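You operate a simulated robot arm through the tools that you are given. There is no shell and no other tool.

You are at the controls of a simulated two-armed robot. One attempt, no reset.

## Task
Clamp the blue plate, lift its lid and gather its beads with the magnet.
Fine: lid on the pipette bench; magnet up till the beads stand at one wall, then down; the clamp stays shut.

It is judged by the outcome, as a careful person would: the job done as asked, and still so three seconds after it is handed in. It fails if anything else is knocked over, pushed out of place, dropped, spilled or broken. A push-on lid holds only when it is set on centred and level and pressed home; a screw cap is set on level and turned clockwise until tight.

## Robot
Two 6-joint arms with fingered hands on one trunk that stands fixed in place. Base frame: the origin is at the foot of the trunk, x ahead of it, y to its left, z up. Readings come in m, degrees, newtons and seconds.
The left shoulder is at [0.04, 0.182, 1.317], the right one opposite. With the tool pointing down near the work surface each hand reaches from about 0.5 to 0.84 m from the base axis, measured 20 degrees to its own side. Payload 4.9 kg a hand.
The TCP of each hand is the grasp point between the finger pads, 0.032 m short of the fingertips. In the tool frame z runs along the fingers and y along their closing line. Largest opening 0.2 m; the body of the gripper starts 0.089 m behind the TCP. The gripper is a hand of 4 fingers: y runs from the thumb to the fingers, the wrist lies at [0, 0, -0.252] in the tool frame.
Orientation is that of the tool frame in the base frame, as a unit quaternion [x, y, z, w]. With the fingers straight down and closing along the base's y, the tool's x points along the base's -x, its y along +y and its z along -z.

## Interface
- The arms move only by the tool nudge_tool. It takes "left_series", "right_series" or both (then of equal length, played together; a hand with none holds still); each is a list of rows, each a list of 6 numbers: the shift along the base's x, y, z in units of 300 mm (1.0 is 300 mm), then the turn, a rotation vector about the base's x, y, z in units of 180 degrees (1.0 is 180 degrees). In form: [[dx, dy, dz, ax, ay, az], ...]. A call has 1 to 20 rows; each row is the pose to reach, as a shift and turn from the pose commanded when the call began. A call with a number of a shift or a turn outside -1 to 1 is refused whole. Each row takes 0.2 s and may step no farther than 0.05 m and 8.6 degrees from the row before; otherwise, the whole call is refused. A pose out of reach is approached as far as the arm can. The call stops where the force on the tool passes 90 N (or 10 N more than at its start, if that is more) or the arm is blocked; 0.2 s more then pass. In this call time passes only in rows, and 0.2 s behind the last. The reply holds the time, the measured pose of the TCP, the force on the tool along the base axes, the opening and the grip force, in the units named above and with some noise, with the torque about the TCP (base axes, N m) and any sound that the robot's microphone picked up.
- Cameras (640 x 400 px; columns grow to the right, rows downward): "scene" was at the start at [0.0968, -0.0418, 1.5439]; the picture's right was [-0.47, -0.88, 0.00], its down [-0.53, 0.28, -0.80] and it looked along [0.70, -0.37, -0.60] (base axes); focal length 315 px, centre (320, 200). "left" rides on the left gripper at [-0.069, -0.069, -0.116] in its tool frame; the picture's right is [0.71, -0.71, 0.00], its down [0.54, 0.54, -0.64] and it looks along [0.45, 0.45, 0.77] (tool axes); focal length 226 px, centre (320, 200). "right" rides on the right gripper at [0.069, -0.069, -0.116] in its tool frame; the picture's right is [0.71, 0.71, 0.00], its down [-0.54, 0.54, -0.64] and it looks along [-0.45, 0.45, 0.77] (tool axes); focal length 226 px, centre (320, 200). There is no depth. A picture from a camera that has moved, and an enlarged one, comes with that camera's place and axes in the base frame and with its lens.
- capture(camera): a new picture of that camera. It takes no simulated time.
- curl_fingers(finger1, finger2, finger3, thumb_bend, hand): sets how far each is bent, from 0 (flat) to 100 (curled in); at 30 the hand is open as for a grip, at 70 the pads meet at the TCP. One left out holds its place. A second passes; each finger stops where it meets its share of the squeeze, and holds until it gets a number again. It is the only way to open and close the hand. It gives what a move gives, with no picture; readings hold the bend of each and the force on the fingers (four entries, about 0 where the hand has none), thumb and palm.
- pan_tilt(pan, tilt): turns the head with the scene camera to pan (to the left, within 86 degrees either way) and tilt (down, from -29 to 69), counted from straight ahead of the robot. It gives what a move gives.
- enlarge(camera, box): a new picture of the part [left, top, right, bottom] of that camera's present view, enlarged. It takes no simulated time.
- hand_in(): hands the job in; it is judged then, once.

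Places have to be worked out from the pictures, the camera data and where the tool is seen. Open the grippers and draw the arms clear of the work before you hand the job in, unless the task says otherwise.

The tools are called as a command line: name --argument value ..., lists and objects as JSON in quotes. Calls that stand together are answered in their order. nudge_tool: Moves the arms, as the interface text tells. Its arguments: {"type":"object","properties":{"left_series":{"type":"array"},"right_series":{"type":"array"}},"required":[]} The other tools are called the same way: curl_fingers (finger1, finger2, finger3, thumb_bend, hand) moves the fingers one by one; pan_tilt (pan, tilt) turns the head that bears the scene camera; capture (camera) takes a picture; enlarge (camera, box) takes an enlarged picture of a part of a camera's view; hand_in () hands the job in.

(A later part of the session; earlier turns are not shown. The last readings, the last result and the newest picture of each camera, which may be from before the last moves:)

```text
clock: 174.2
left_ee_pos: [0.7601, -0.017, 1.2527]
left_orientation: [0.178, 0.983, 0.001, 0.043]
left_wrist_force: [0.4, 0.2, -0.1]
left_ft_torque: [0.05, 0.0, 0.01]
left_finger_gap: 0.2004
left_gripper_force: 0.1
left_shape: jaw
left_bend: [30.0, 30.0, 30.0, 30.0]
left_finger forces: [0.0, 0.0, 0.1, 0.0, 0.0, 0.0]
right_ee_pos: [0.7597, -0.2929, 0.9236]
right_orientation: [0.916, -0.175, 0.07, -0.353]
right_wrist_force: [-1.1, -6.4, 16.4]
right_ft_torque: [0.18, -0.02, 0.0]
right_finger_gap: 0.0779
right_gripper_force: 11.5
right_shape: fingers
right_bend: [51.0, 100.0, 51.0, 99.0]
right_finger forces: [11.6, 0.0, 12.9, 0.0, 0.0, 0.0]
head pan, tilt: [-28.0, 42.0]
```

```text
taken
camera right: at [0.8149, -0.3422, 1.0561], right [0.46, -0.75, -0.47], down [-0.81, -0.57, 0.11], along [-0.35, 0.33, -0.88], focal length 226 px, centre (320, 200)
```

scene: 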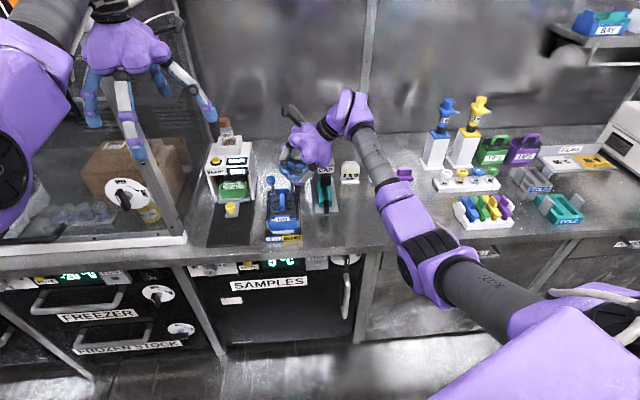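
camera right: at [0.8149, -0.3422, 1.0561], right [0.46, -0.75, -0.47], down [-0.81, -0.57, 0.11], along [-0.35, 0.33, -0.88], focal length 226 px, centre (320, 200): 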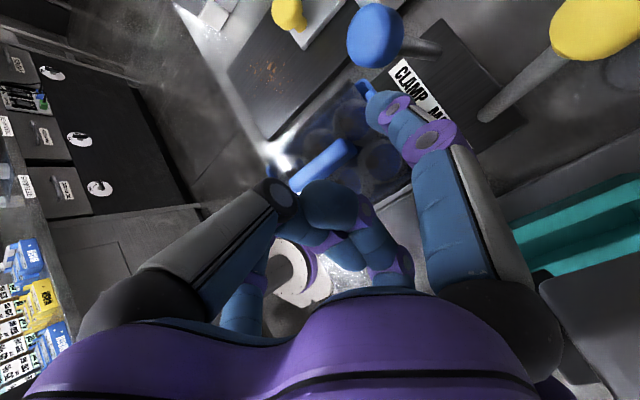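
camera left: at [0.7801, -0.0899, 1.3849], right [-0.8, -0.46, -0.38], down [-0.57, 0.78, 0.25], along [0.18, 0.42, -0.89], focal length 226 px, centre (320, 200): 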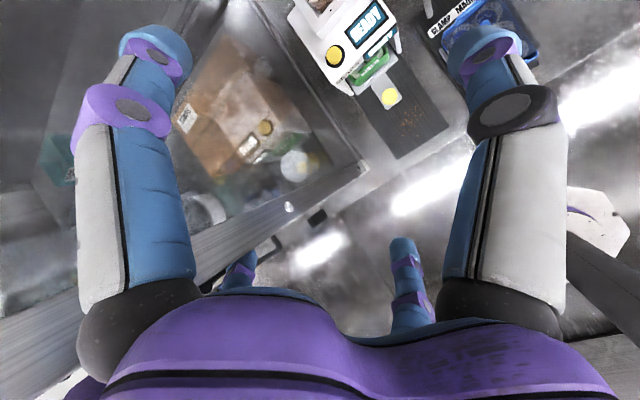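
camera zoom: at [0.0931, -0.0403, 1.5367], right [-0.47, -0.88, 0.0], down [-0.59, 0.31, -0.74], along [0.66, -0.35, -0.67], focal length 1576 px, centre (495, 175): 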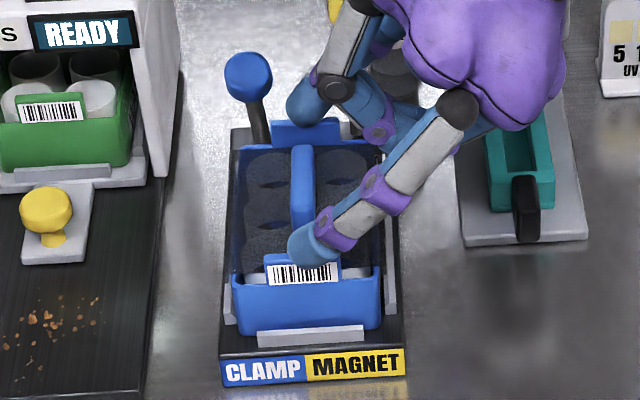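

The fingertips press down on the lid as they curl (16 N up). I raise 1 cm, then close further.

nudge_tool --right_series '[[0.0, 0.0, 0.035, 0, 0, 0]]'

curl_fingers --hand "right" --finger3 60 --finger1 60

enlarge --camera "scene" --box '[260, 165, 310, 245]'

capture --camera "right"

```text
clock: 174.6
left_ee_pos: [0.7617, -0.0156, 1.253]
left_orientation: [0.177, 0.983, 0.001, 0.042]
left_wrist_force: [0.4, 0.0, 0.1]
left_ft_torque: [0.02, -0.01, -0.01]
left_finger_gap: 0.2
left_gripper_force: 0.1
left_shape: jaw
left_bend: [30.0, 30.0, 30.0, 30.0]
left_finger forces: [0.0, 0.0, 0.0, 0.1, 0.1, 0.0]
right_ee_pos: [0.7598, -0.2921, 0.9308]
right_orientation: [0.917, -0.176, 0.068, -0.352]
right_wrist_force: [-0.6, -0.2, -0.8]
right_ft_torque: [-0.06, 0.04, -0.01]
right_finger_gap: 0.0765
right_gripper_force: 6.6
right_shape: fingers
right_bend: [51.0, 100.0, 51.0, 99.0]
right_finger forces: [6.8, 0.0, 7.3, 0.0, 0.0, 0.0]
head pan, tilt: [-28.0, 42.0]
```

```text
clock: 175.6
left_ee_pos: [0.7612, -0.0164, 1.2511]
left_orientation: [0.177, 0.983, 0.001, 0.043]
left_wrist_force: [0.5, 0.2, 0.6]
left_ft_torque: [-0.02, 0.03, 0.02]
left_finger_gap: 0.2
left_gripper_force: 0.1
left_shape: jaw
left_bend: [30.0, 30.0, 30.0, 30.0]
left_finger forces: [0.0, 0.0, 0.0, 0.1, 0.0, 0.0]
right_ee_pos: [0.7621, -0.2921, 0.9331]
right_orientation: [0.917, -0.176, 0.07, -0.352]
right_wrist_force: [-0.2, -0.2, -0.8]
right_ft_torque: [-0.02, 0.03, 0.02]
right_finger_gap: 0.0765
right_gripper_force: 7.6
right_shape: fingers
right_bend: [51.0, 100.0, 51.0, 99.0]
right_finger forces: [7.4, 0.0, 7.6, 0.0, 0.0, 0.0]
head pan, tilt: [-28.0, 42.0]
```

```text
5.00 times, centred on (285, 205) of scene
camera zoom: at [0.094, -0.0403, 1.5367], right [-0.47, -0.88, 0.0], down [-0.59, 0.31, -0.74], along [0.66, -0.35, -0.67], focal length 1576 px, centre (495, 175)
```

zoom: 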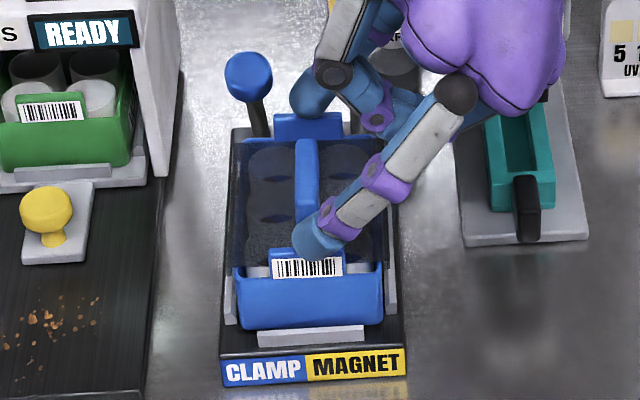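

```text
taken
camera right: at [0.8162, -0.3418, 1.0654], right [0.46, -0.75, -0.47], down [-0.81, -0.57, 0.11], along [-0.35, 0.33, -0.87], focal length 226 px, centre (320, 200)
```

right: 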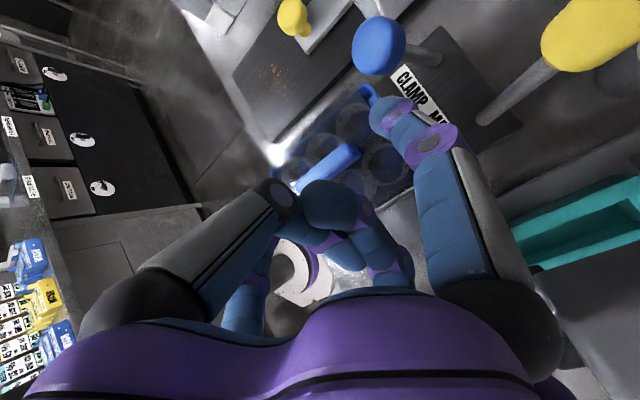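

The fingers hold something 76 mm long with 7 N each and no load on the wrist, which fits the handle's ends. I raise 2 cm and see whether the lid comes along.

nudge_tool --right_series '[[0.0, 0.0, 0.035, 0, 0, 0], [0.0, 0.0, 0.07, 0, 0, 0]]'

enlarge --camera "scene" --box '[260, 165, 310, 245]'

capture --camera "right"

```text
clock: 176.2
left_ee_pos: [0.7615, -0.0165, 1.253]
left_orientation: [0.177, 0.983, 0.0, 0.043]
left_wrist_force: [0.4, 1.0, -0.8]
left_ft_torque: [0.02, -0.01, 0.0]
left_finger_gap: 0.2004
left_gripper_force: 0.1
left_shape: jaw
left_bend: [30.0, 30.0, 30.0, 30.0]
left_finger forces: [0.0, 0.0, 0.0, 0.0, 0.0, 0.2]
right_ee_pos: [0.7601, -0.292, 0.9534]
right_orientation: [0.917, -0.176, 0.07, -0.352]
right_wrist_force: [-0.3, 0.5, -1.4]
right_ft_torque: [-0.04, 0.01, 0.02]
right_finger_gap: 0.0763
right_gripper_force: 7.0
right_shape: fingers
right_bend: [51.0, 100.0, 51.0, 99.0]
right_finger forces: [7.4, 0.1, 7.4, 0.1, 0.1, 0.0]
head pan, tilt: [-28.0, 42.0]
```

```text
5.00 times, centred on (285, 205) of scene
camera zoom: at [0.094, -0.0403, 1.5367], right [-0.47, -0.88, 0.0], down [-0.59, 0.31, -0.74], along [0.66, -0.35, -0.67], focal length 1576 px, centre (495, 175)
```

zoom: 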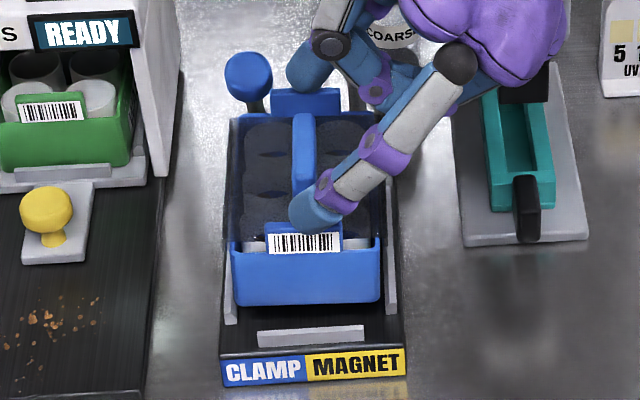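

```text
taken
camera right: at [0.816, -0.3417, 1.0863], right [0.46, -0.75, -0.47], down [-0.81, -0.57, 0.11], along [-0.35, 0.33, -0.87], focal length 226 px, centre (320, 200)
```

right: 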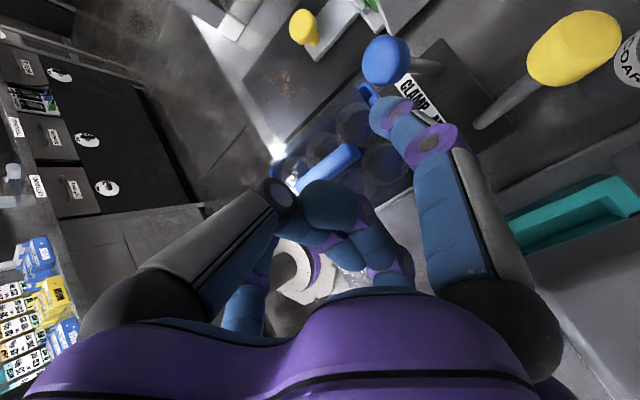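

The whole plate came up with the lid, so the clamp is not actually holding it. I lower it straight back into its seat right away.

nudge_tool --right_series '[[0.0, -0.003, -0.04, 0, 0, 0], [0.0, -0.003, -0.075, 0, 0, 0], [0.0, -0.003, -0.1, 0, 0, 0]]'

enlarge --camera "scene" --box '[260, 165, 310, 245]'

```text
clock: 177.0
left_ee_pos: [0.761, -0.0167, 1.2529]
left_orientation: [0.178, 0.983, 0.001, 0.043]
left_wrist_force: [-0.1, 0.5, -0.6]
left_ft_torque: [-0.02, -0.01, -0.01]
left_finger_gap: 0.1998
left_gripper_force: 0.0
left_shape: jaw
left_bend: [30.0, 30.0, 30.0, 30.0]
left_finger forces: [0.0, 0.0, 0.1, 0.1, 0.2, 0.1]
right_ee_pos: [0.7611, -0.293, 0.9254]
right_orientation: [0.916, -0.175, 0.071, -0.353]
right_wrist_force: [0.5, -2.8, 7.2]
right_ft_torque: [0.16, -0.04, -0.07]
right_finger_gap: 0.0776
right_gripper_force: 9.6
right_shape: fingers
right_bend: [51.0, 100.0, 51.0, 99.0]
right_finger forces: [9.3, 0.1, 9.6, 0.1, 0.0, 0.0]
head pan, tilt: [-28.0, 42.0]
```

```text
5.00 times, centred on (285, 205) of scene
camera zoom: at [0.0935, -0.0403, 1.5367], right [-0.47, -0.88, 0.0], down [-0.59, 0.31, -0.74], along [0.66, -0.35, -0.67], focal length 1576 px, centre (495, 175)
```

zoom: 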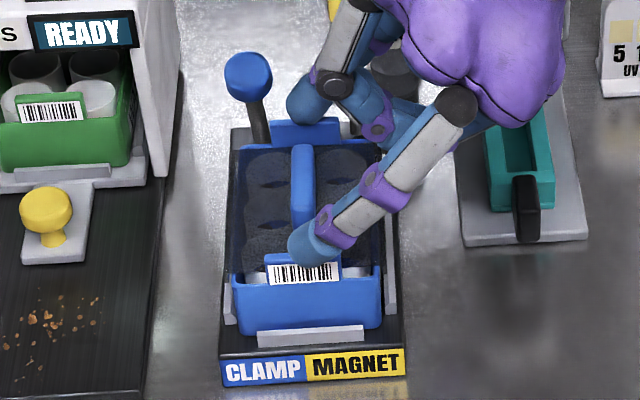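

Back in its seat. I release the handle, withdraw upward, and prepare to hook the blue lever with finger 1 from this more upright posture to throw it fully.

curl_fingers --hand "right" --finger1 45 --finger3 45

nudge_tool --right_series '[[0.0, 0.0, 0.1, 0, 0, 0], [0.0, 0.0, 0.2, 0, 0, 0], [0.0, 0.0, 0.3, 0, 0, 0]]'

enlarge --camera "scene" --box '[260, 165, 310, 245]'

```text
clock: 178.0
left_ee_pos: [0.7606, -0.0163, 1.2522]
left_orientation: [0.177, 0.983, 0.001, 0.043]
left_wrist_force: [0.1, 0.6, 0.4]
left_ft_torque: [-0.01, -0.03, 0.0]
left_finger_gap: 0.2001
left_gripper_force: 0.1
left_shape: jaw
left_bend: [30.0, 30.0, 30.0, 30.0]
left_finger forces: [0.1, 0.1, 0.0, 0.1, 0.0, 0.1]
right_ee_pos: [0.7594, -0.2928, 0.9239]
right_orientation: [0.917, -0.175, 0.069, -0.352]
right_wrist_force: [0.6, 0.2, -0.5]
right_ft_torque: [0.01, 0.03, 0.02]
right_finger_gap: 0.0843
right_gripper_force: 0.0
right_shape: fingers
right_bend: [45.0, 100.0, 45.0, 99.0]
right_finger forces: [0.1, 0.0, 0.0, 0.0, 0.0, 0.1]
head pan, tilt: [-28.0, 42.0]
```

```text
clock: 178.8
left_ee_pos: [0.7602, -0.0165, 1.2525]
left_orientation: [0.177, 0.983, 0.001, 0.043]
left_wrist_force: [0.0, 0.3, -0.2]
left_ft_torque: [0.02, -0.02, 0.01]
left_finger_gap: 0.1997
left_gripper_force: 0.0
left_shape: jaw
left_bend: [30.0, 30.0, 30.0, 30.0]
left_finger forces: [0.0, 0.0, 0.0, 0.1, 0.0, 0.0]
right_ee_pos: [0.7585, -0.2953, 1.0132]
right_orientation: [0.915, -0.176, 0.071, -0.357]
right_wrist_force: [-0.3, -0.7, -0.8]
right_ft_torque: [0.05, -0.01, -0.03]
right_finger_gap: 0.0844
right_gripper_force: 0.1
right_shape: fingers
right_bend: [45.0, 100.0, 45.0, 99.0]
right_finger forces: [0.0, 0.0, 0.0, 0.0, 0.1, 0.0]
right hand out of reach, approached as far as the arm can: row 3
head pan, tilt: [-28.0, 42.0]
```

```text
5.00 times, centred on (285, 205) of scene
camera zoom: at [0.0939, -0.0403, 1.5367], right [-0.47, -0.88, 0.0], down [-0.59, 0.31, -0.74], along [0.66, -0.35, -0.67], focal length 1576 px, centre (495, 175)
```

zoom: 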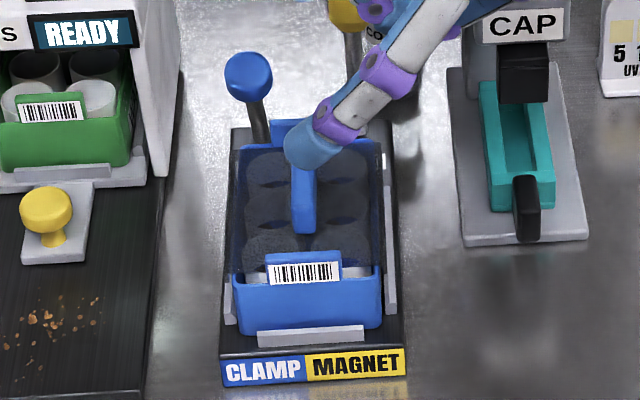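

Plate seated. I fold finger 3, open finger 1 slightly, and move back until finger 1 is beyond the blue knob.

curl_fingers --hand "right" --finger3 100 --finger1 42

nudge_tool --right_series '[[0.09, 0.015, 0.0, 0, 0, 0], [0.18, 0.025, -0.01, 0, 0, 0], [0.27, 0.035, -0.02, 0, 0, 0], [0.3, 0.038, -0.03, 0, 0, 0]]'

capture --camera "right"

enlarge --camera "scene" --box '[250, 140, 330, 230]'

```text
clock: 179.8
left_ee_pos: [0.7609, -0.0171, 1.253]
left_orientation: [0.177, 0.983, 0.001, 0.044]
left_wrist_force: [-0.3, -0.2, 0.7]
left_ft_torque: [0.03, 0.01, -0.01]
left_finger_gap: 0.2
left_gripper_force: 0.0
left_shape: jaw
left_bend: [30.0, 30.0, 30.0, 30.0]
left_finger forces: [0.1, 0.0, 0.0, 0.0, 0.0, 0.0]
right_ee_pos: [0.7585, -0.2936, 1.0119]
right_orientation: [0.914, -0.176, 0.071, -0.358]
right_wrist_force: [0.3, 0.6, 0.8]
right_ft_torque: [-0.02, -0.02, 0.05]
right_finger_gap: 0.0898
right_gripper_force: 0.1
right_shape: fingers
right_bend: [42.0, 100.0, 85.0, 100.0]
right_finger forces: [0.0, 0.1, 0.0, 0.1, 0.1, 0.0]
head pan, tilt: [-28.0, 42.0]
```

```text
clock: 180.8
left_ee_pos: [0.7641, -0.0185, 1.2506]
left_orientation: [0.177, 0.983, 0.001, 0.042]
left_wrist_force: [0.7, -1.1, -0.8]
left_ft_torque: [0.05, 0.07, 0.01]
left_finger_gap: 0.1999
left_gripper_force: 0.1
left_shape: jaw
left_bend: [30.0, 30.0, 30.0, 30.0]
left_finger forces: [0.0, 0.0, 0.0, 0.0, 0.0, 0.1]
right_ee_pos: [0.8468, -0.2818, 1.0049]
right_orientation: [0.916, -0.175, 0.071, -0.353]
right_wrist_force: [2.7, 0.1, 1.5]
right_ft_torque: [-0.1, 0.18, 0.09]
right_finger_gap: 0.0901
right_gripper_force: 0.1
right_shape: fingers
right_bend: [42.0, 100.0, 85.0, 100.0]
right_finger forces: [0.0, 0.1, 0.0, 0.0, 0.1, 0.0]
right hand out of reach, approached as far as the arm can: row 1, 2, 3, 4
head pan, tilt: [-28.0, 42.0]
```

```text
taken
camera right: at [0.9013, -0.3313, 1.1379], right [0.47, -0.75, -0.47], down [-0.81, -0.57, 0.11], along [-0.35, 0.33, -0.88], focal length 226 px, centre (320, 200)
```

right: 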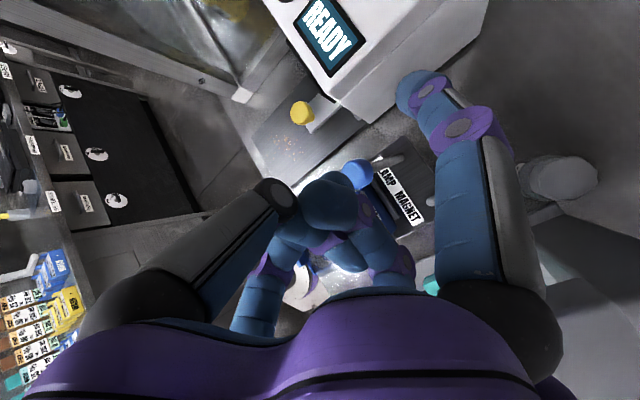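

```text
4.44 times, centred on (290, 185) of scene
camera zoom: at [0.0956, -0.0412, 1.5366], right [-0.47, -0.88, 0.0], down [-0.59, 0.31, -0.74], along [0.66, -0.35, -0.67], focal length 1401 px, centre (453, 267)
```

zoom: 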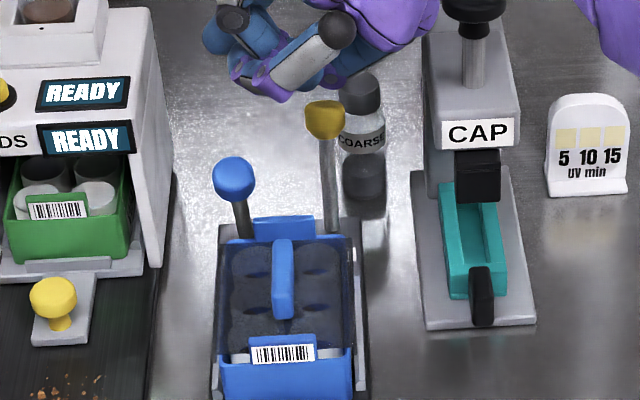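

The fist would come down on the knob here, so I open finger 1 more (34) and shift 3 cm toward the robot, so the knob falls between fist and finger 1, then descend.

curl_fingers --hand "right" --finger1 33

nudge_tool --right_series '[[-0.09, 0.033, -0.03, 0, 0, 0], [-0.09, 0.033, -0.12, 0, 0, 0], [-0.09, 0.033, -0.19, 0, 0, 0]]'

capture --camera "right"

enlarge --camera "scene" --box '[250, 140, 330, 230]'

```text
clock: 181.8
left_ee_pos: [0.7611, -0.0175, 1.2516]
left_orientation: [0.177, 0.983, 0.0, 0.042]
left_wrist_force: [-0.7, -0.1, -1.1]
left_ft_torque: [0.02, 0.0, 0.0]
left_finger_gap: 0.1999
left_gripper_force: 0.1
left_shape: jaw
left_bend: [30.0, 30.0, 30.0, 30.0]
left_finger forces: [0.0, 0.0, 0.0, 0.0, 0.1, 0.1]
right_ee_pos: [0.8443, -0.2822, 1.0049]
right_orientation: [0.917, -0.175, 0.07, -0.353]
right_wrist_force: [0.4, -0.7, 1.1]
right_ft_torque: [0.03, 0.04, 0.0]
right_finger_gap: 0.1054
right_gripper_force: 0.0
right_shape: fingers
right_bend: [33.0, 100.0, 85.0, 100.0]
right_finger forces: [0.1, 0.1, 0.0, 0.0, 0.0, 0.0]
head pan, tilt: [-28.0, 42.0]
```

```text
clock: 182.6
left_ee_pos: [0.7615, -0.0167, 1.2535]
left_orientation: [0.178, 0.983, 0.0, 0.043]
left_wrist_force: [0.1, 0.0, -0.7]
left_ft_torque: [0.03, -0.04, 0.01]
left_finger_gap: 0.2
left_gripper_force: 0.1
left_shape: jaw
left_bend: [30.0, 30.0, 30.0, 30.0]
left_finger forces: [0.0, 0.1, 0.0, 0.1, 0.0, 0.0]
right_ee_pos: [0.8321, -0.2756, 0.9426]
right_orientation: [0.917, -0.175, 0.068, -0.353]
right_wrist_force: [-0.3, 0.3, -0.2]
right_ft_torque: [0.01, 0.01, 0.01]
right_finger_gap: 0.1054
right_gripper_force: 0.1
right_shape: fingers
right_bend: [33.0, 100.0, 85.0, 100.0]
right_finger forces: [0.0, 0.0, 0.1, 0.1, 0.0, 0.0]
right hand out of reach, approached as far as the arm can: row 1, 2, 3
head pan, tilt: [-28.0, 42.0]
```

```text
taken
camera right: at [0.8871, -0.3242, 1.0759], right [0.46, -0.75, -0.47], down [-0.81, -0.57, 0.11], along [-0.36, 0.33, -0.87], focal length 226 px, centre (320, 200)
```

right: 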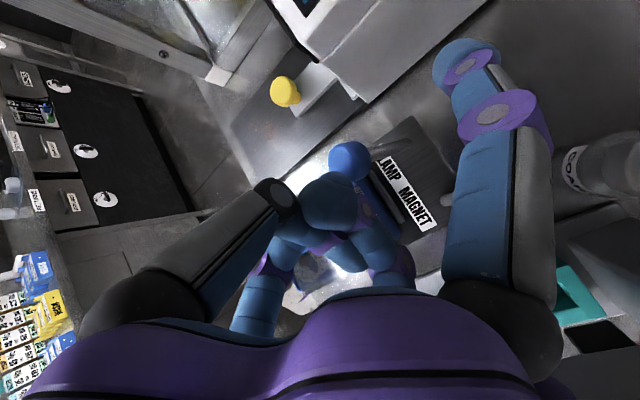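

```text
4.44 times, centred on (290, 185) of scene
camera zoom: at [0.094, -0.0404, 1.5367], right [-0.47, -0.88, 0.0], down [-0.59, 0.31, -0.74], along [0.66, -0.35, -0.67], focal length 1401 px, centre (453, 267)
```

zoom: 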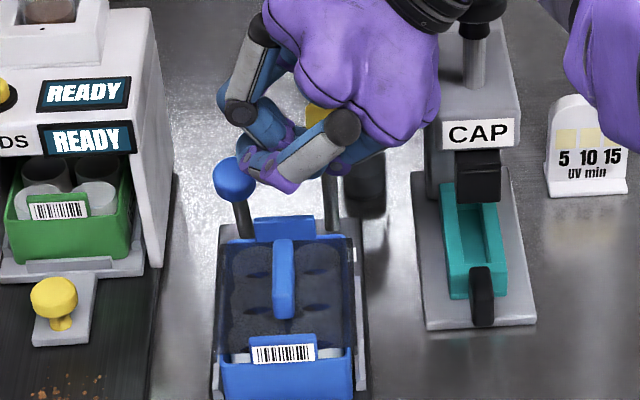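

The knob now sits between the fist and finger 1. I close finger 1 onto its back.

curl_fingers --hand "right" --finger1 56

capture --camera "right"

```text
clock: 183.6
left_ee_pos: [0.7619, -0.0167, 1.2521]
left_orientation: [0.177, 0.983, 0.001, 0.042]
left_wrist_force: [0.3, -0.6, 0.6]
left_ft_torque: [-0.03, -0.02, 0.0]
left_finger_gap: 0.1999
left_gripper_force: 0.0
left_shape: jaw
left_bend: [30.0, 30.0, 30.0, 30.0]
left_finger forces: [0.1, 0.0, 0.1, 0.0, 0.1, 0.1]
right_ee_pos: [0.8305, -0.2755, 0.9436]
right_orientation: [0.917, -0.174, 0.067, -0.353]
right_wrist_force: [0.3, -0.4, 0.0]
right_ft_torque: [-0.02, -0.02, 0.01]
right_finger_gap: 0.0678
right_gripper_force: 0.2
right_shape: fingers
right_bend: [55.0, 100.0, 85.0, 100.0]
right_finger forces: [0.6, 0.0, 0.1, 0.0, 0.1, 0.0]
head pan, tilt: [-28.0, 42.0]
```

```text
taken
camera right: at [0.887, -0.3241, 1.0758], right [0.46, -0.75, -0.47], down [-0.81, -0.57, 0.11], along [-0.36, 0.33, -0.87], focal length 226 px, centre (320, 200)
```

right: 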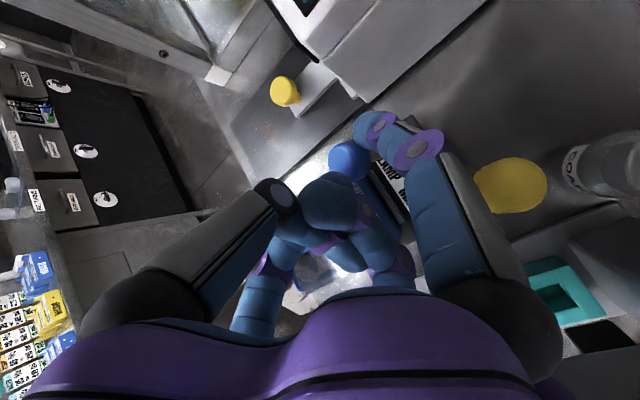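

Light contact with the knob. I pull 1.5 cm at a time toward the robot and watch force and sound.

nudge_tool --right_series '[[-0.046, 0.0186, -0.003, 0, 0, 0]]'

nudge_tool --right_series '[[-0.046, 0.0186, -0.006, 0, 0, 0]]'

capture --camera "right"

enlarge --camera "scene" --box '[250, 150, 330, 240]'

```text
clock: 184.0
left_ee_pos: [0.7607, -0.0172, 1.2517]
left_orientation: [0.177, 0.983, 0.001, 0.043]
left_wrist_force: [-0.4, -0.5, -0.3]
left_ft_torque: [-0.03, 0.0, 0.0]
left_finger_gap: 0.1999
left_gripper_force: 0.0
left_shape: jaw
left_bend: [30.0, 30.0, 30.0, 30.0]
left_finger forces: [0.0, 0.0, 0.1, 0.0, 0.1, 0.0]
right_ee_pos: [0.8311, -0.2725, 0.9385]
right_orientation: [0.916, -0.175, 0.068, -0.354]
right_wrist_force: [1.0, -1.3, 1.2]
right_ft_torque: [-0.05, -0.07, -0.02]
right_finger_gap: 0.0685
right_gripper_force: 0.0
right_shape: fingers
right_bend: [55.0, 100.0, 85.0, 100.0]
right_finger forces: [1.5, 0.1, 0.0, 0.0, 0.0, 0.0]
right hand out of reach, approached as far as the arm can: row 1
head pan, tilt: [-28.0, 42.0]
```

```text
clock: 184.4
left_ee_pos: [0.7612, -0.0175, 1.2519]
left_orientation: [0.178, 0.983, 0.001, 0.043]
left_wrist_force: [0.9, 0.5, 0.1]
left_ft_torque: [-0.02, 0.0, -0.01]
left_finger_gap: 0.1999
left_gripper_force: 0.1
left_shape: jaw
left_bend: [30.0, 30.0, 30.0, 30.0]
left_finger forces: [0.0, 0.0, 0.0, 0.0, 0.0, 0.0]
right_ee_pos: [0.8289, -0.2703, 0.9356]
right_orientation: [0.916, -0.176, 0.069, -0.353]
right_wrist_force: [1.4, 0.1, 0.6]
right_ft_torque: [-0.01, -0.09, -0.03]
right_finger_gap: 0.0693
right_gripper_force: 0.8
right_shape: fingers
right_bend: [55.0, 100.0, 85.0, 100.0]
right_finger forces: [1.4, 0.0, 0.1, 0.0, 0.0, 0.0]
right hand out of reach, approached as far as the arm can: row 1
head pan, tilt: [-28.0, 42.0]
```

```text
taken
camera right: at [0.8861, -0.3202, 1.0683], right [0.46, -0.75, -0.47], down [-0.81, -0.57, 0.11], along [-0.36, 0.33, -0.87], focal length 226 px, centre (320, 200)
```

right: 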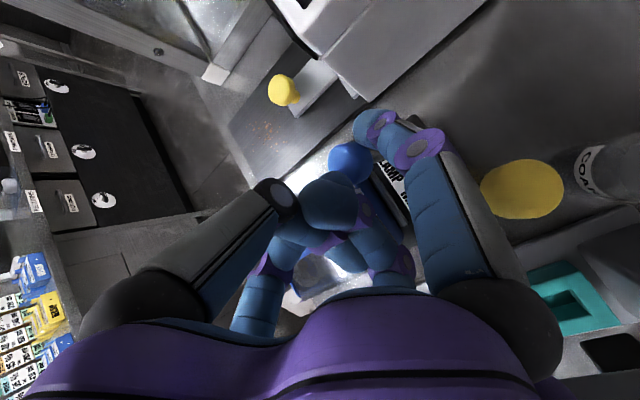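

```text
4.44 times, centred on (290, 195) of scene
camera zoom: at [0.0939, -0.0403, 1.5367], right [-0.47, -0.88, 0.0], down [-0.59, 0.31, -0.74], along [0.66, -0.35, -0.67], focal length 1401 px, centre (453, 222)
```

zoom: 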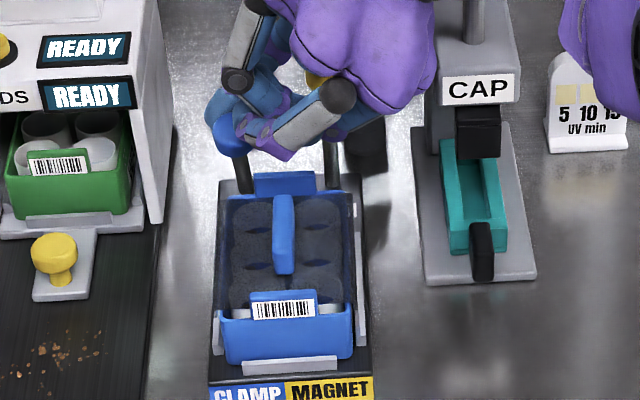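

The hand can't retreat with this little tilt (reach limit). I add 8° of tilt and then pull.

nudge_tool --right_series '[[-0.01, 0.004, 0.005, 0.0412, -0.0166, 0], [-0.05, 0.02, 0.005, 0.0412, -0.0166, 0], [-0.09, 0.036, 0.002, 0.0412, -0.0166, 0]]'

capture --camera "right"

enlarge --camera "scene" --box '[250, 150, 330, 240]'

```text
clock: 185.2
left_ee_pos: [0.7614, -0.0174, 1.251]
left_orientation: [0.177, 0.983, 0.002, 0.043]
left_wrist_force: [0.0, 0.1, 0.1]
left_ft_torque: [-0.02, -0.02, 0.02]
left_finger_gap: 0.2001
left_gripper_force: 0.0
left_shape: jaw
left_bend: [30.0, 30.0, 30.0, 30.0]
left_finger forces: [0.1, 0.0, 0.1, 0.0, 0.1, 0.0]
right_ee_pos: [0.8265, -0.2679, 0.9324]
right_orientation: [0.889, -0.169, 0.081, -0.417]
right_wrist_force: [2.4, -0.1, 0.9]
right_ft_torque: [0.0, -0.08, 0.0]
right_finger_gap: 0.0704
right_gripper_force: 0.8
right_shape: fingers
right_bend: [55.0, 100.0, 85.0, 100.0]
right_finger forces: [2.2, 0.0, 0.1, 0.1, 0.1, 0.1]
right hand out of reach, approached as far as the arm can: row 2, 3
head pan, tilt: [-28.0, 42.0]
```

```text
taken
camera right: at [0.8753, -0.3339, 1.0601], right [0.49, -0.68, -0.54], down [-0.81, -0.58, -0.01], along [-0.31, 0.44, -0.84], focal length 226 px, centre (320, 200)
```

right: 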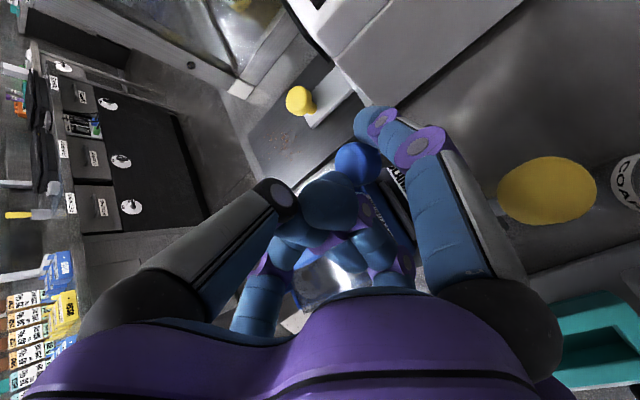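

```text
4.44 times, centred on (290, 195) of scene
camera zoom: at [0.0939, -0.0401, 1.5367], right [-0.47, -0.88, 0.0], down [-0.59, 0.31, -0.74], along [0.66, -0.35, -0.67], focal length 1401 px, centre (453, 222)
```

zoom: 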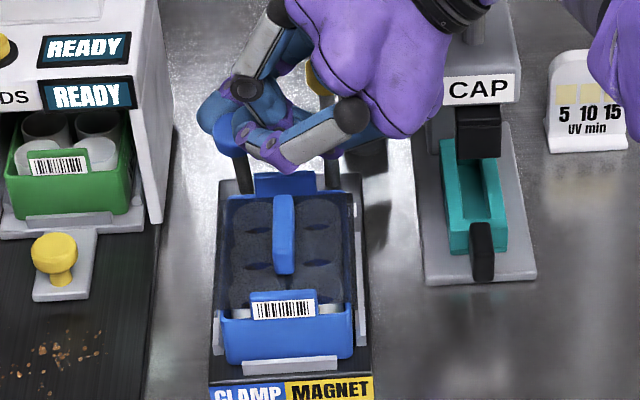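

This posture can't pull further, and I now suspect the clamp closed while the plate was pushed askew, so it never caught it. I'll swing the lever back and throw it again cleanly. First I open finger 1 and push the knob back with the fist.

curl_fingers --hand "right" --finger1 33

nudge_tool --right_series '[[0.06, -0.024, 0.01, 0, 0, 0], [0.12, -0.048, 0.015, 0, 0, 0], [0.18, -0.072, 0.015, 0, 0, 0]]'

capture --camera "right"

enlarge --camera "scene" --box '[250, 140, 330, 230]'

```text
clock: 186.2
left_ee_pos: [0.7618, -0.017, 1.2521]
left_orientation: [0.177, 0.983, 0.001, 0.043]
left_wrist_force: [0.6, 0.9, 0.2]
left_ft_torque: [-0.02, 0.02, 0.03]
left_finger_gap: 0.2002
left_gripper_force: 0.1
left_shape: jaw
left_bend: [30.0, 30.0, 30.0, 30.0]
left_finger forces: [0.0, 0.1, 0.0, 0.1, 0.0, 0.0]
right_ee_pos: [0.8255, -0.2681, 0.9311]
right_orientation: [0.89, -0.17, 0.081, -0.416]
right_wrist_force: [-1.2, -0.8, 0.8]
right_ft_torque: [-0.02, 0.0, 0.03]
right_finger_gap: 0.1049
right_gripper_force: 0.0
right_shape: fingers
right_bend: [33.0, 100.0, 85.0, 100.0]
right_finger forces: [0.0, 0.0, 0.0, 0.0, 0.0, 0.0]
head pan, tilt: [-28.0, 42.0]
```

```text
clock: 187.0
left_ee_pos: [0.7607, -0.0167, 1.2509]
left_orientation: [0.177, 0.983, 0.001, 0.043]
left_wrist_force: [0.7, -0.3, -1.1]
left_ft_torque: [0.0, -0.02, 0.01]
left_finger_gap: 0.1999
left_gripper_force: 0.0
left_shape: jaw
left_bend: [30.0, 30.0, 30.0, 30.0]
left_finger forces: [0.1, 0.1, 0.1, 0.0, 0.0, 0.0]
right_ee_pos: [0.8291, -0.2689, 0.9358]
right_orientation: [0.89, -0.17, 0.082, -0.416]
right_wrist_force: [-0.4, 0.6, 0.3]
right_ft_torque: [0.01, 0.03, -0.01]
right_finger_gap: 0.105
right_gripper_force: 0.1
right_shape: fingers
right_bend: [33.0, 100.0, 85.0, 100.0]
right_finger forces: [0.1, 0.0, 0.0, 0.1, 0.1, 0.1]
right hand out of reach, approached as far as the arm can: row 1, 2, 3
head pan, tilt: [-28.0, 42.0]
```

```text
taken
camera right: at [0.8775, -0.3357, 1.0629], right [0.49, -0.68, -0.54], down [-0.81, -0.58, -0.01], along [-0.31, 0.44, -0.84], focal length 226 px, centre (320, 200)
```

right: 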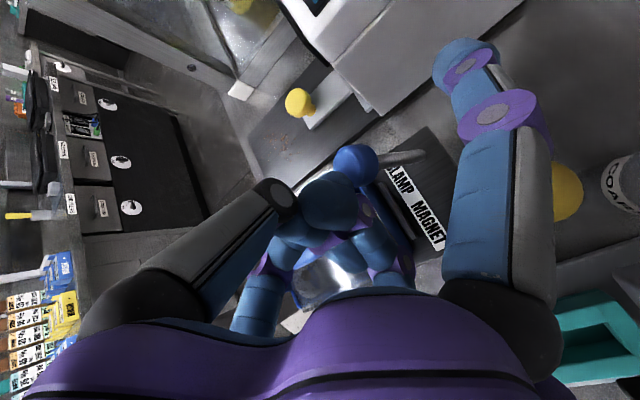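

```text
4.44 times, centred on (290, 185) of scene
camera zoom: at [0.0939, -0.0402, 1.5367], right [-0.47, -0.88, 0.0], down [-0.59, 0.31, -0.74], along [0.66, -0.35, -0.67], focal length 1401 px, centre (453, 267)
```

zoom: 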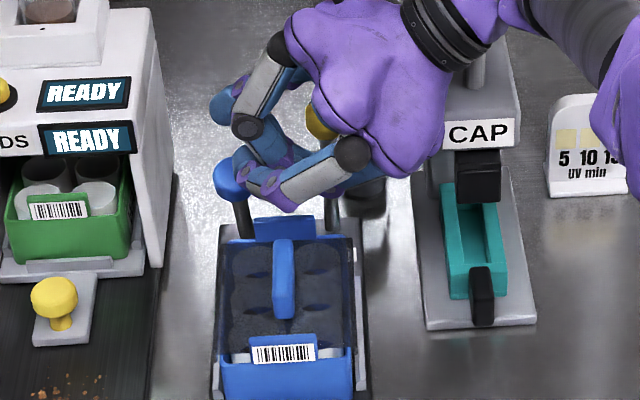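

The arm is fully stretched at this heading. I lift and return to the previous orientation (heading ~24°), which worked at the lever.

nudge_tool --right_series '[[0.0, -0.01, 0.1, -0.006, -0.0108, -0.0157], [0.0, -0.02, 0.2, -0.018, -0.0324, -0.047], [0.0, -0.03, 0.24, -0.0299, -0.054, -0.0784], [0.02, -0.03, 0.24, -0.0419, -0.0757, -0.1097], [0.04, -0.03, 0.24, -0.0538, -0.0973, -0.141], [0.05, -0.03, 0.24, -0.0598, -0.1081, -0.1567]]'

capture --camera "right"

```text
clock: 188.4
left_ee_pos: [0.7626, -0.0167, 1.253]
left_orientation: [0.178, 0.983, 0.001, 0.042]
left_wrist_force: [-0.6, -0.6, 1.2]
left_ft_torque: [-0.02, 0.02, 0.03]
left_finger_gap: 0.2004
left_gripper_force: 0.1
left_shape: jaw
left_bend: [30.0, 30.0, 30.0, 30.0]
left_finger forces: [0.0, 0.0, 0.1, 0.1, 0.0, 0.0]
right_ee_pos: [0.9638, -0.3027, 0.9761]
right_orientation: [0.833, -0.297, 0.335, -0.325]
right_wrist_force: [0.2, -0.4, 0.0]
right_ft_torque: [0.01, 0.0, -0.02]
right_finger_gap: 0.1055
right_gripper_force: 0.0
right_shape: fingers
right_bend: [33.0, 100.0, 85.0, 100.0]
right_finger forces: [0.1, 0.0, 0.1, 0.0, 0.1, 0.1]
right hand out of reach, approached as far as the arm can: row 1, 2, 3, 4, 5, 6
head pan, tilt: [-28.0, 42.0]
```

```text
taken
camera right: at [0.9384, -0.3488, 1.1171], right [0.23, -0.94, -0.27], down [-0.96, -0.17, -0.24], along [0.18, 0.31, -0.93], focal length 226 px, centre (320, 200)
```

right: 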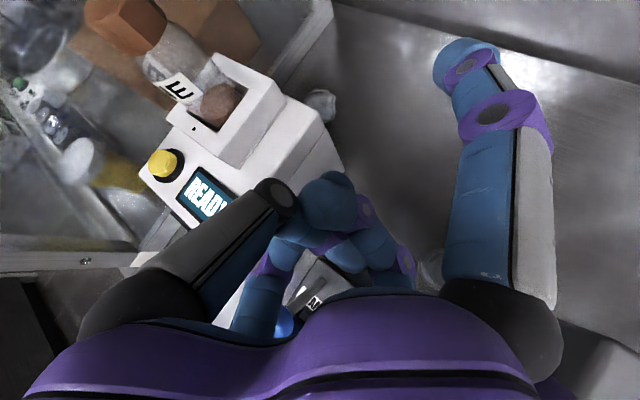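

The hand ended up behind the blue lever, which is convenient: I lower it a little there and press the lever forward from behind with the fist, to see whether it still has travel.

nudge_tool --right_series '[[0.0, -0.01, -0.07, 0, 0, 0], [0.0, -0.02, -0.14, 0, 0, 0]]'

nudge_tool --right_series '[[-0.06, 0.024, 0, 0, 0, 0], [-0.12, 0.048, 0, 0, 0, 0]]'

capture --camera "right"

enlarge --camera "scene" --box '[250, 130, 330, 230]'

```text
clock: 189.0
left_ee_pos: [0.7612, -0.0161, 1.2529]
left_orientation: [0.177, 0.983, 0.002, 0.043]
left_wrist_force: [0.5, 0.5, 0.3]
left_ft_torque: [0.0, -0.01, -0.01]
left_finger_gap: 0.2
left_gripper_force: 0.1
left_shape: jaw
left_bend: [30.0, 30.0, 30.0, 30.0]
left_finger forces: [0.0, 0.0, 0.0, 0.1, 0.1, 0.0]
right_ee_pos: [0.9549, -0.3076, 0.9378]
right_orientation: [0.83, -0.3, 0.343, -0.322]
right_wrist_force: [0.2, 0.3, 0.8]
right_ft_torque: [-0.07, 0.03, -0.01]
right_finger_gap: 0.1051
right_gripper_force: 0.2
right_shape: fingers
right_bend: [33.0, 100.0, 85.0, 100.0]
right_finger forces: [0.0, 0.7, 0.0, 0.0, 0.0, 0.1]
right hand out of reach, approached as far as the arm can: row 2
head pan, tilt: [-28.0, 42.0]
```

```text
clock: 189.6
left_ee_pos: [0.763, -0.0169, 1.2508]
left_orientation: [0.178, 0.983, 0.002, 0.042]
left_wrist_force: [0.8, -0.1, -1.1]
left_ft_torque: [0.03, 0.06, 0.01]
left_finger_gap: 0.2001
left_gripper_force: 0.0
left_shape: jaw
left_bend: [30.0, 30.0, 30.0, 30.0]
left_finger forces: [0.0, 0.1, 0.0, 0.0, 0.1, 0.0]
right_ee_pos: [0.953, -0.3096, 0.9356]
right_orientation: [0.831, -0.309, 0.33, -0.323]
right_wrist_force: [4.2, -5.1, 8.7]
right_ft_torque: [-0.44, 0.56, 0.45]
right_finger_gap: 0.1063
right_gripper_force: 5.9
right_shape: fingers
right_bend: [33.0, 98.0, 85.0, 100.0]
right_finger forces: [0.0, 11.8, 0.0, 0.0, 0.1, 0.0]
right hand out of reach, approached as far as the arm can: row 1, 2
head pan, tilt: [-28.0, 42.0]
stopped in row 2 (right hand): the force on the tool passed its limit at 114 N (the readings are from after the stop); the commanded pose is now the measured one
```

```text
taken
camera right: at [0.9291, -0.355, 1.0763], right [0.2, -0.94, -0.28], down [-0.96, -0.14, -0.22], along [0.17, 0.31, -0.93], focal length 226 px, centre (320, 200)
```

right: 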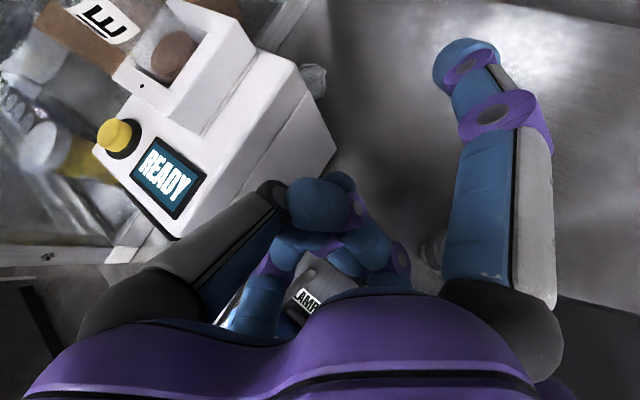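

```text
4.00 times, centred on (290, 180) of scene
camera zoom: at [0.096, -0.0407, 1.5366], right [-0.47, -0.88, 0.0], down [-0.59, 0.31, -0.74], along [0.66, -0.35, -0.67], focal length 1261 px, centre (440, 280)
```

zoom: 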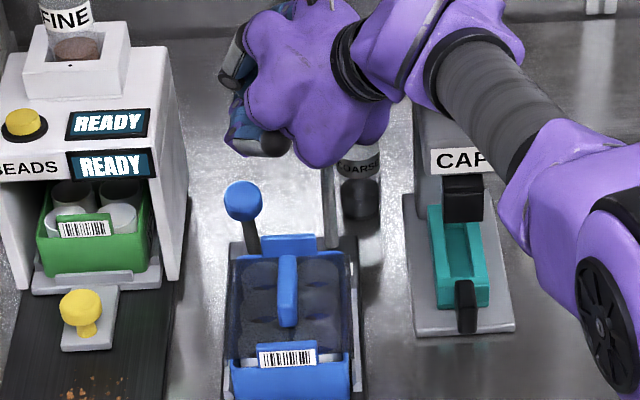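

A force spike: the palm or finger 2 met the yellow lever. I lift away immediately and check both levers.

nudge_tool --right_series '[[0.02, -0.005, 0.1, 0, 0, 0], [0.02, -0.005, 0.22, 0, 0, 0], [0.0, 0.0, 0.36, 0, 0, 0]]'

nudge_tool --right_series '[[-0.12, 0.0, 0.05, 0, 0, 0], [-0.26, 0.0, 0.07, 0, 0, 0], [-0.4, 0.0, 0.08, 0, 0, 0]]'

capture --camera "right"

enlarge --camera "scene" --box '[250, 140, 330, 240]'

```text
clock: 190.4
left_ee_pos: [0.7623, -0.0175, 1.2522]
left_orientation: [0.177, 0.983, 0.002, 0.042]
left_wrist_force: [-0.5, 0.2, -0.2]
left_ft_torque: [-0.01, -0.02, 0.02]
left_finger_gap: 0.2
left_gripper_force: 0.0
left_shape: jaw
left_bend: [30.0, 30.0, 30.0, 30.0]
left_finger forces: [0.0, 0.0, 0.0, 0.0, 0.0, 0.0]
right_ee_pos: [0.9497, -0.3072, 1.0385]
right_orientation: [0.832, -0.311, 0.327, -0.323]
right_wrist_force: [-1.4, 0.5, 0.2]
right_ft_torque: [0.02, -0.05, -0.03]
right_finger_gap: 0.1065
right_gripper_force: 0.0
right_shape: fingers
right_bend: [33.0, 99.0, 85.0, 99.0]
right_finger forces: [0.0, 0.1, 0.0, 0.1, 0.0, 0.0]
head pan, tilt: [-28.0, 42.0]
```

```text
clock: 191.2
left_ee_pos: [0.7616, -0.0159, 1.2526]
left_orientation: [0.178, 0.983, 0.001, 0.042]
left_wrist_force: [0.8, 0.3, -0.4]
left_ft_torque: [-0.02, 0.06, -0.01]
left_finger_gap: 0.1997
left_gripper_force: 0.1
left_shape: jaw
left_bend: [30.0, 30.0, 30.0, 30.0]
left_finger forces: [0.0, 0.0, 0.0, 0.1, 0.0, 0.0]
right_ee_pos: [0.828, -0.3092, 1.0668]
right_orientation: [0.832, -0.31, 0.328, -0.324]
right_wrist_force: [-0.3, 0.8, 0.3]
right_ft_torque: [0.02, 0.0, -0.01]
right_finger_gap: 0.1066
right_gripper_force: 0.0
right_shape: fingers
right_bend: [33.0, 99.0, 85.0, 99.0]
right_finger forces: [0.0, 0.0, 0.0, 0.0, 0.1, 0.1]
head pan, tilt: [-28.0, 42.0]
```

```text
taken
camera right: at [0.8054, -0.3559, 1.2071], right [0.21, -0.94, -0.28], down [-0.96, -0.15, -0.22], along [0.16, 0.32, -0.93], focal length 226 px, centre (320, 200)
```

right: 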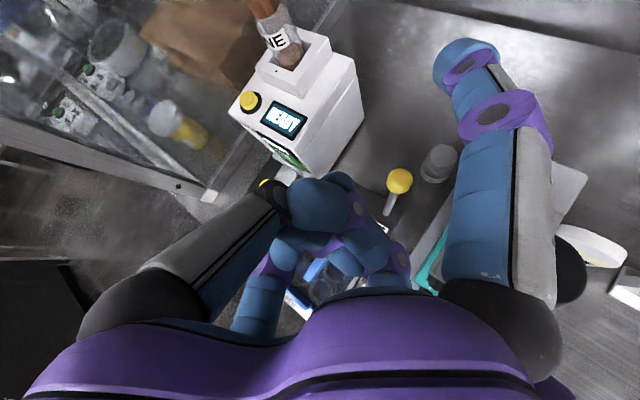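

```text
4.00 times, centred on (290, 190) of scene
camera zoom: at [0.0941, -0.0402, 1.5367], right [-0.47, -0.88, 0.0], down [-0.59, 0.31, -0.74], along [0.66, -0.35, -0.67], focal length 1261 px, centre (440, 240)
```

zoom: 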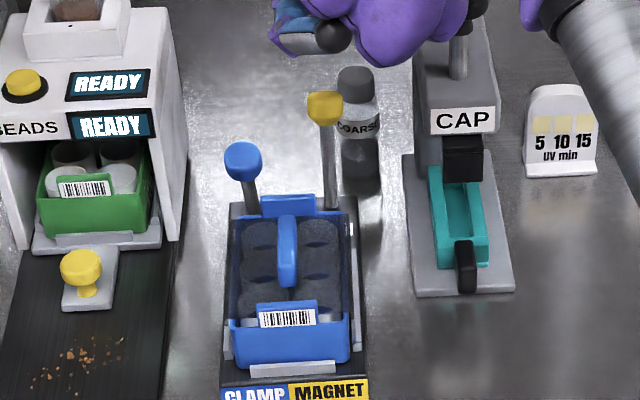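

Yellow lever and bottle are untouched; the blue lever is still forward at its stop. I now place the hand over the blue knob again (fist in front, finger 1 behind), a little higher than before.

nudge_tool --right_series '[[0.02, 0.08, -0.05, 0, 0, 0], [0.04, 0.16, -0.12, 0, 0, 0], [0.045, 0.2, -0.2, 0, 0, 0], [0.045, 0.2, -0.3, 0, 0, 0]]'

capture --camera "right"

```text
clock: 192.2
left_ee_pos: [0.7608, -0.0165, 1.2525]
left_orientation: [0.178, 0.983, 0.001, 0.043]
left_wrist_force: [-0.2, -0.5, -1.3]
left_ft_torque: [-0.03, 0.03, -0.03]
left_finger_gap: 0.2002
left_gripper_force: 0.0
left_shape: jaw
left_bend: [30.0, 30.0, 30.0, 30.0]
left_finger forces: [0.0, 0.1, 0.0, 0.0, 0.1, 0.0]
right_ee_pos: [0.8478, -0.2551, 0.9701]
right_orientation: [0.831, -0.307, 0.328, -0.329]
right_wrist_force: [-0.4, 0.1, -0.6]
right_ft_torque: [-0.04, -0.02, 0.0]
right_finger_gap: 0.1068
right_gripper_force: 0.1
right_shape: fingers
right_bend: [33.0, 99.0, 85.0, 99.0]
right_finger forces: [0.0, 0.0, 0.0, 0.0, 0.0, 0.0]
right hand out of reach, approached as far as the arm can: row 1, 2, 3, 4
head pan, tilt: [-28.0, 42.0]
```

```text
taken
camera right: at [0.824, -0.3033, 1.1104], right [0.21, -0.93, -0.29], down [-0.96, -0.15, -0.22], along [0.17, 0.32, -0.93], focal length 226 px, centre (320, 200)
```

right: 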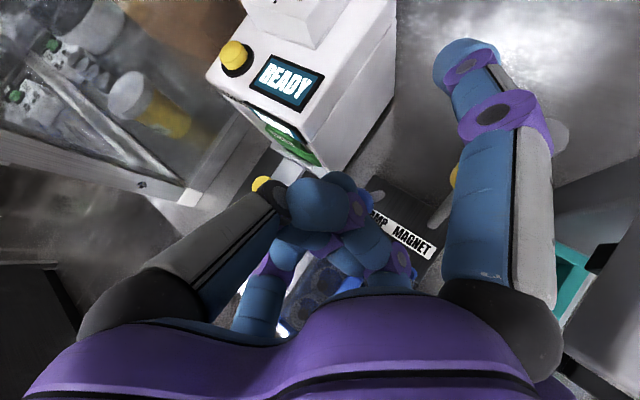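

The fist is right above the knob, so I need to be ~3 cm nearer the robot; that needs a little more tilt for reach.

nudge_tool --right_series '[[-0.03, 0.01, 0.02, 0.014, -0.0303, 0], [-0.07, 0.02, 0.0, 0.014, -0.0303, 0], [-0.1, 0.035, -0.05, 0.014, -0.0303, 0]]'

capture --camera "right"

```text
clock: 193.0
left_ee_pos: [0.7614, -0.0169, 1.2527]
left_orientation: [0.178, 0.983, 0.001, 0.043]
left_wrist_force: [0.1, 0.6, 0.3]
left_ft_torque: [0.02, -0.01, -0.01]
left_finger_gap: 0.2
left_gripper_force: 0.0
left_shape: jaw
left_bend: [30.0, 30.0, 30.0, 30.0]
left_finger forces: [0.0, 0.0, 0.1, 0.0, 0.1, 0.0]
right_ee_pos: [0.8157, -0.2458, 0.9529]
right_orientation: [0.808, -0.302, 0.36, -0.357]
right_wrist_force: [-0.1, 0.1, 0.7]
right_ft_torque: [0.01, -0.01, 0.02]
right_finger_gap: 0.1065
right_gripper_force: 0.1
right_shape: fingers
right_bend: [33.0, 99.0, 85.0, 99.0]
right_finger forces: [0.1, 0.0, 0.1, 0.0, 0.0, 0.1]
head pan, tilt: [-28.0, 42.0]
```

```text
taken
camera right: at [0.78, -0.2985, 1.0895], right [0.23, -0.93, -0.3], down [-0.94, -0.13, -0.31], along [0.25, 0.36, -0.9], focal length 226 px, centre (320, 200)
```

right: 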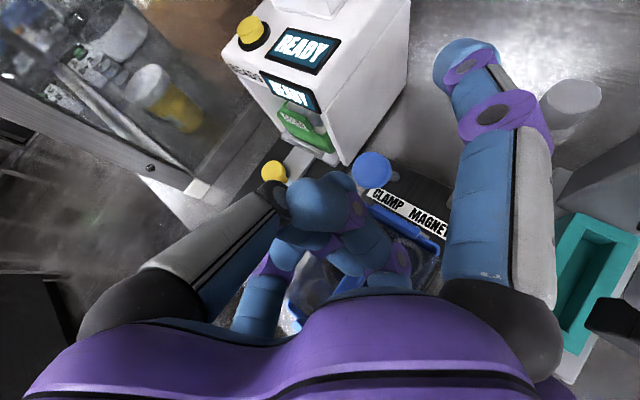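

Now the knob is free to the side of the fist. I lower 2 cm and push the knob back (away from the robot) with the fist.

nudge_tool --right_series '[[0.02, 0.01, -0.06, 0, 0, 0], [0.08, -0.01, -0.065, 0, 0, 0], [0.14, -0.034, -0.065, 0, 0, 0]]'

capture --camera "right"

```text
clock: 193.8
left_ee_pos: [0.761, -0.0171, 1.2525]
left_orientation: [0.177, 0.983, 0.001, 0.043]
left_wrist_force: [0.7, -0.6, 1.2]
left_ft_torque: [0.05, -0.03, -0.02]
left_finger_gap: 0.2
left_gripper_force: 0.0
left_shape: jaw
left_bend: [30.0, 30.0, 30.0, 30.0]
left_finger forces: [0.1, 0.1, 0.0, 0.0, 0.1, 0.1]
right_ee_pos: [0.8586, -0.2556, 0.9335]
right_orientation: [0.808, -0.3, 0.36, -0.357]
right_wrist_force: [-0.3, 0.6, -0.6]
right_ft_torque: [-0.02, 0.01, -0.02]
right_finger_gap: 0.1065
right_gripper_force: 0.0
right_shape: fingers
right_bend: [33.0, 99.0, 85.0, 99.0]
right_finger forces: [0.0, 0.1, 0.1, 0.0, 0.1, 0.0]
head pan, tilt: [-28.0, 42.0]
```

```text
taken
camera right: at [0.8222, -0.3087, 1.0698], right [0.23, -0.93, -0.3], down [-0.94, -0.13, -0.31], along [0.25, 0.36, -0.9], focal length 226 px, centre (320, 200)
```

right: 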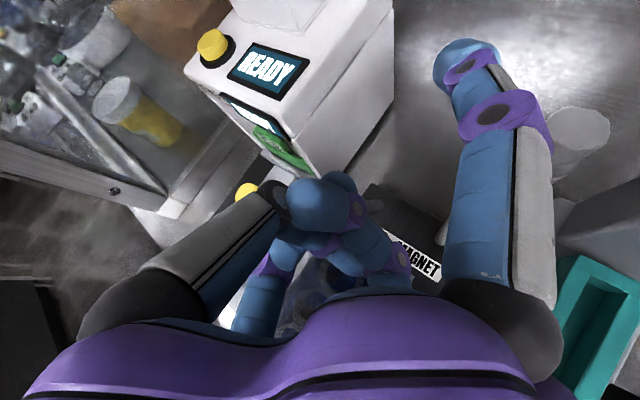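

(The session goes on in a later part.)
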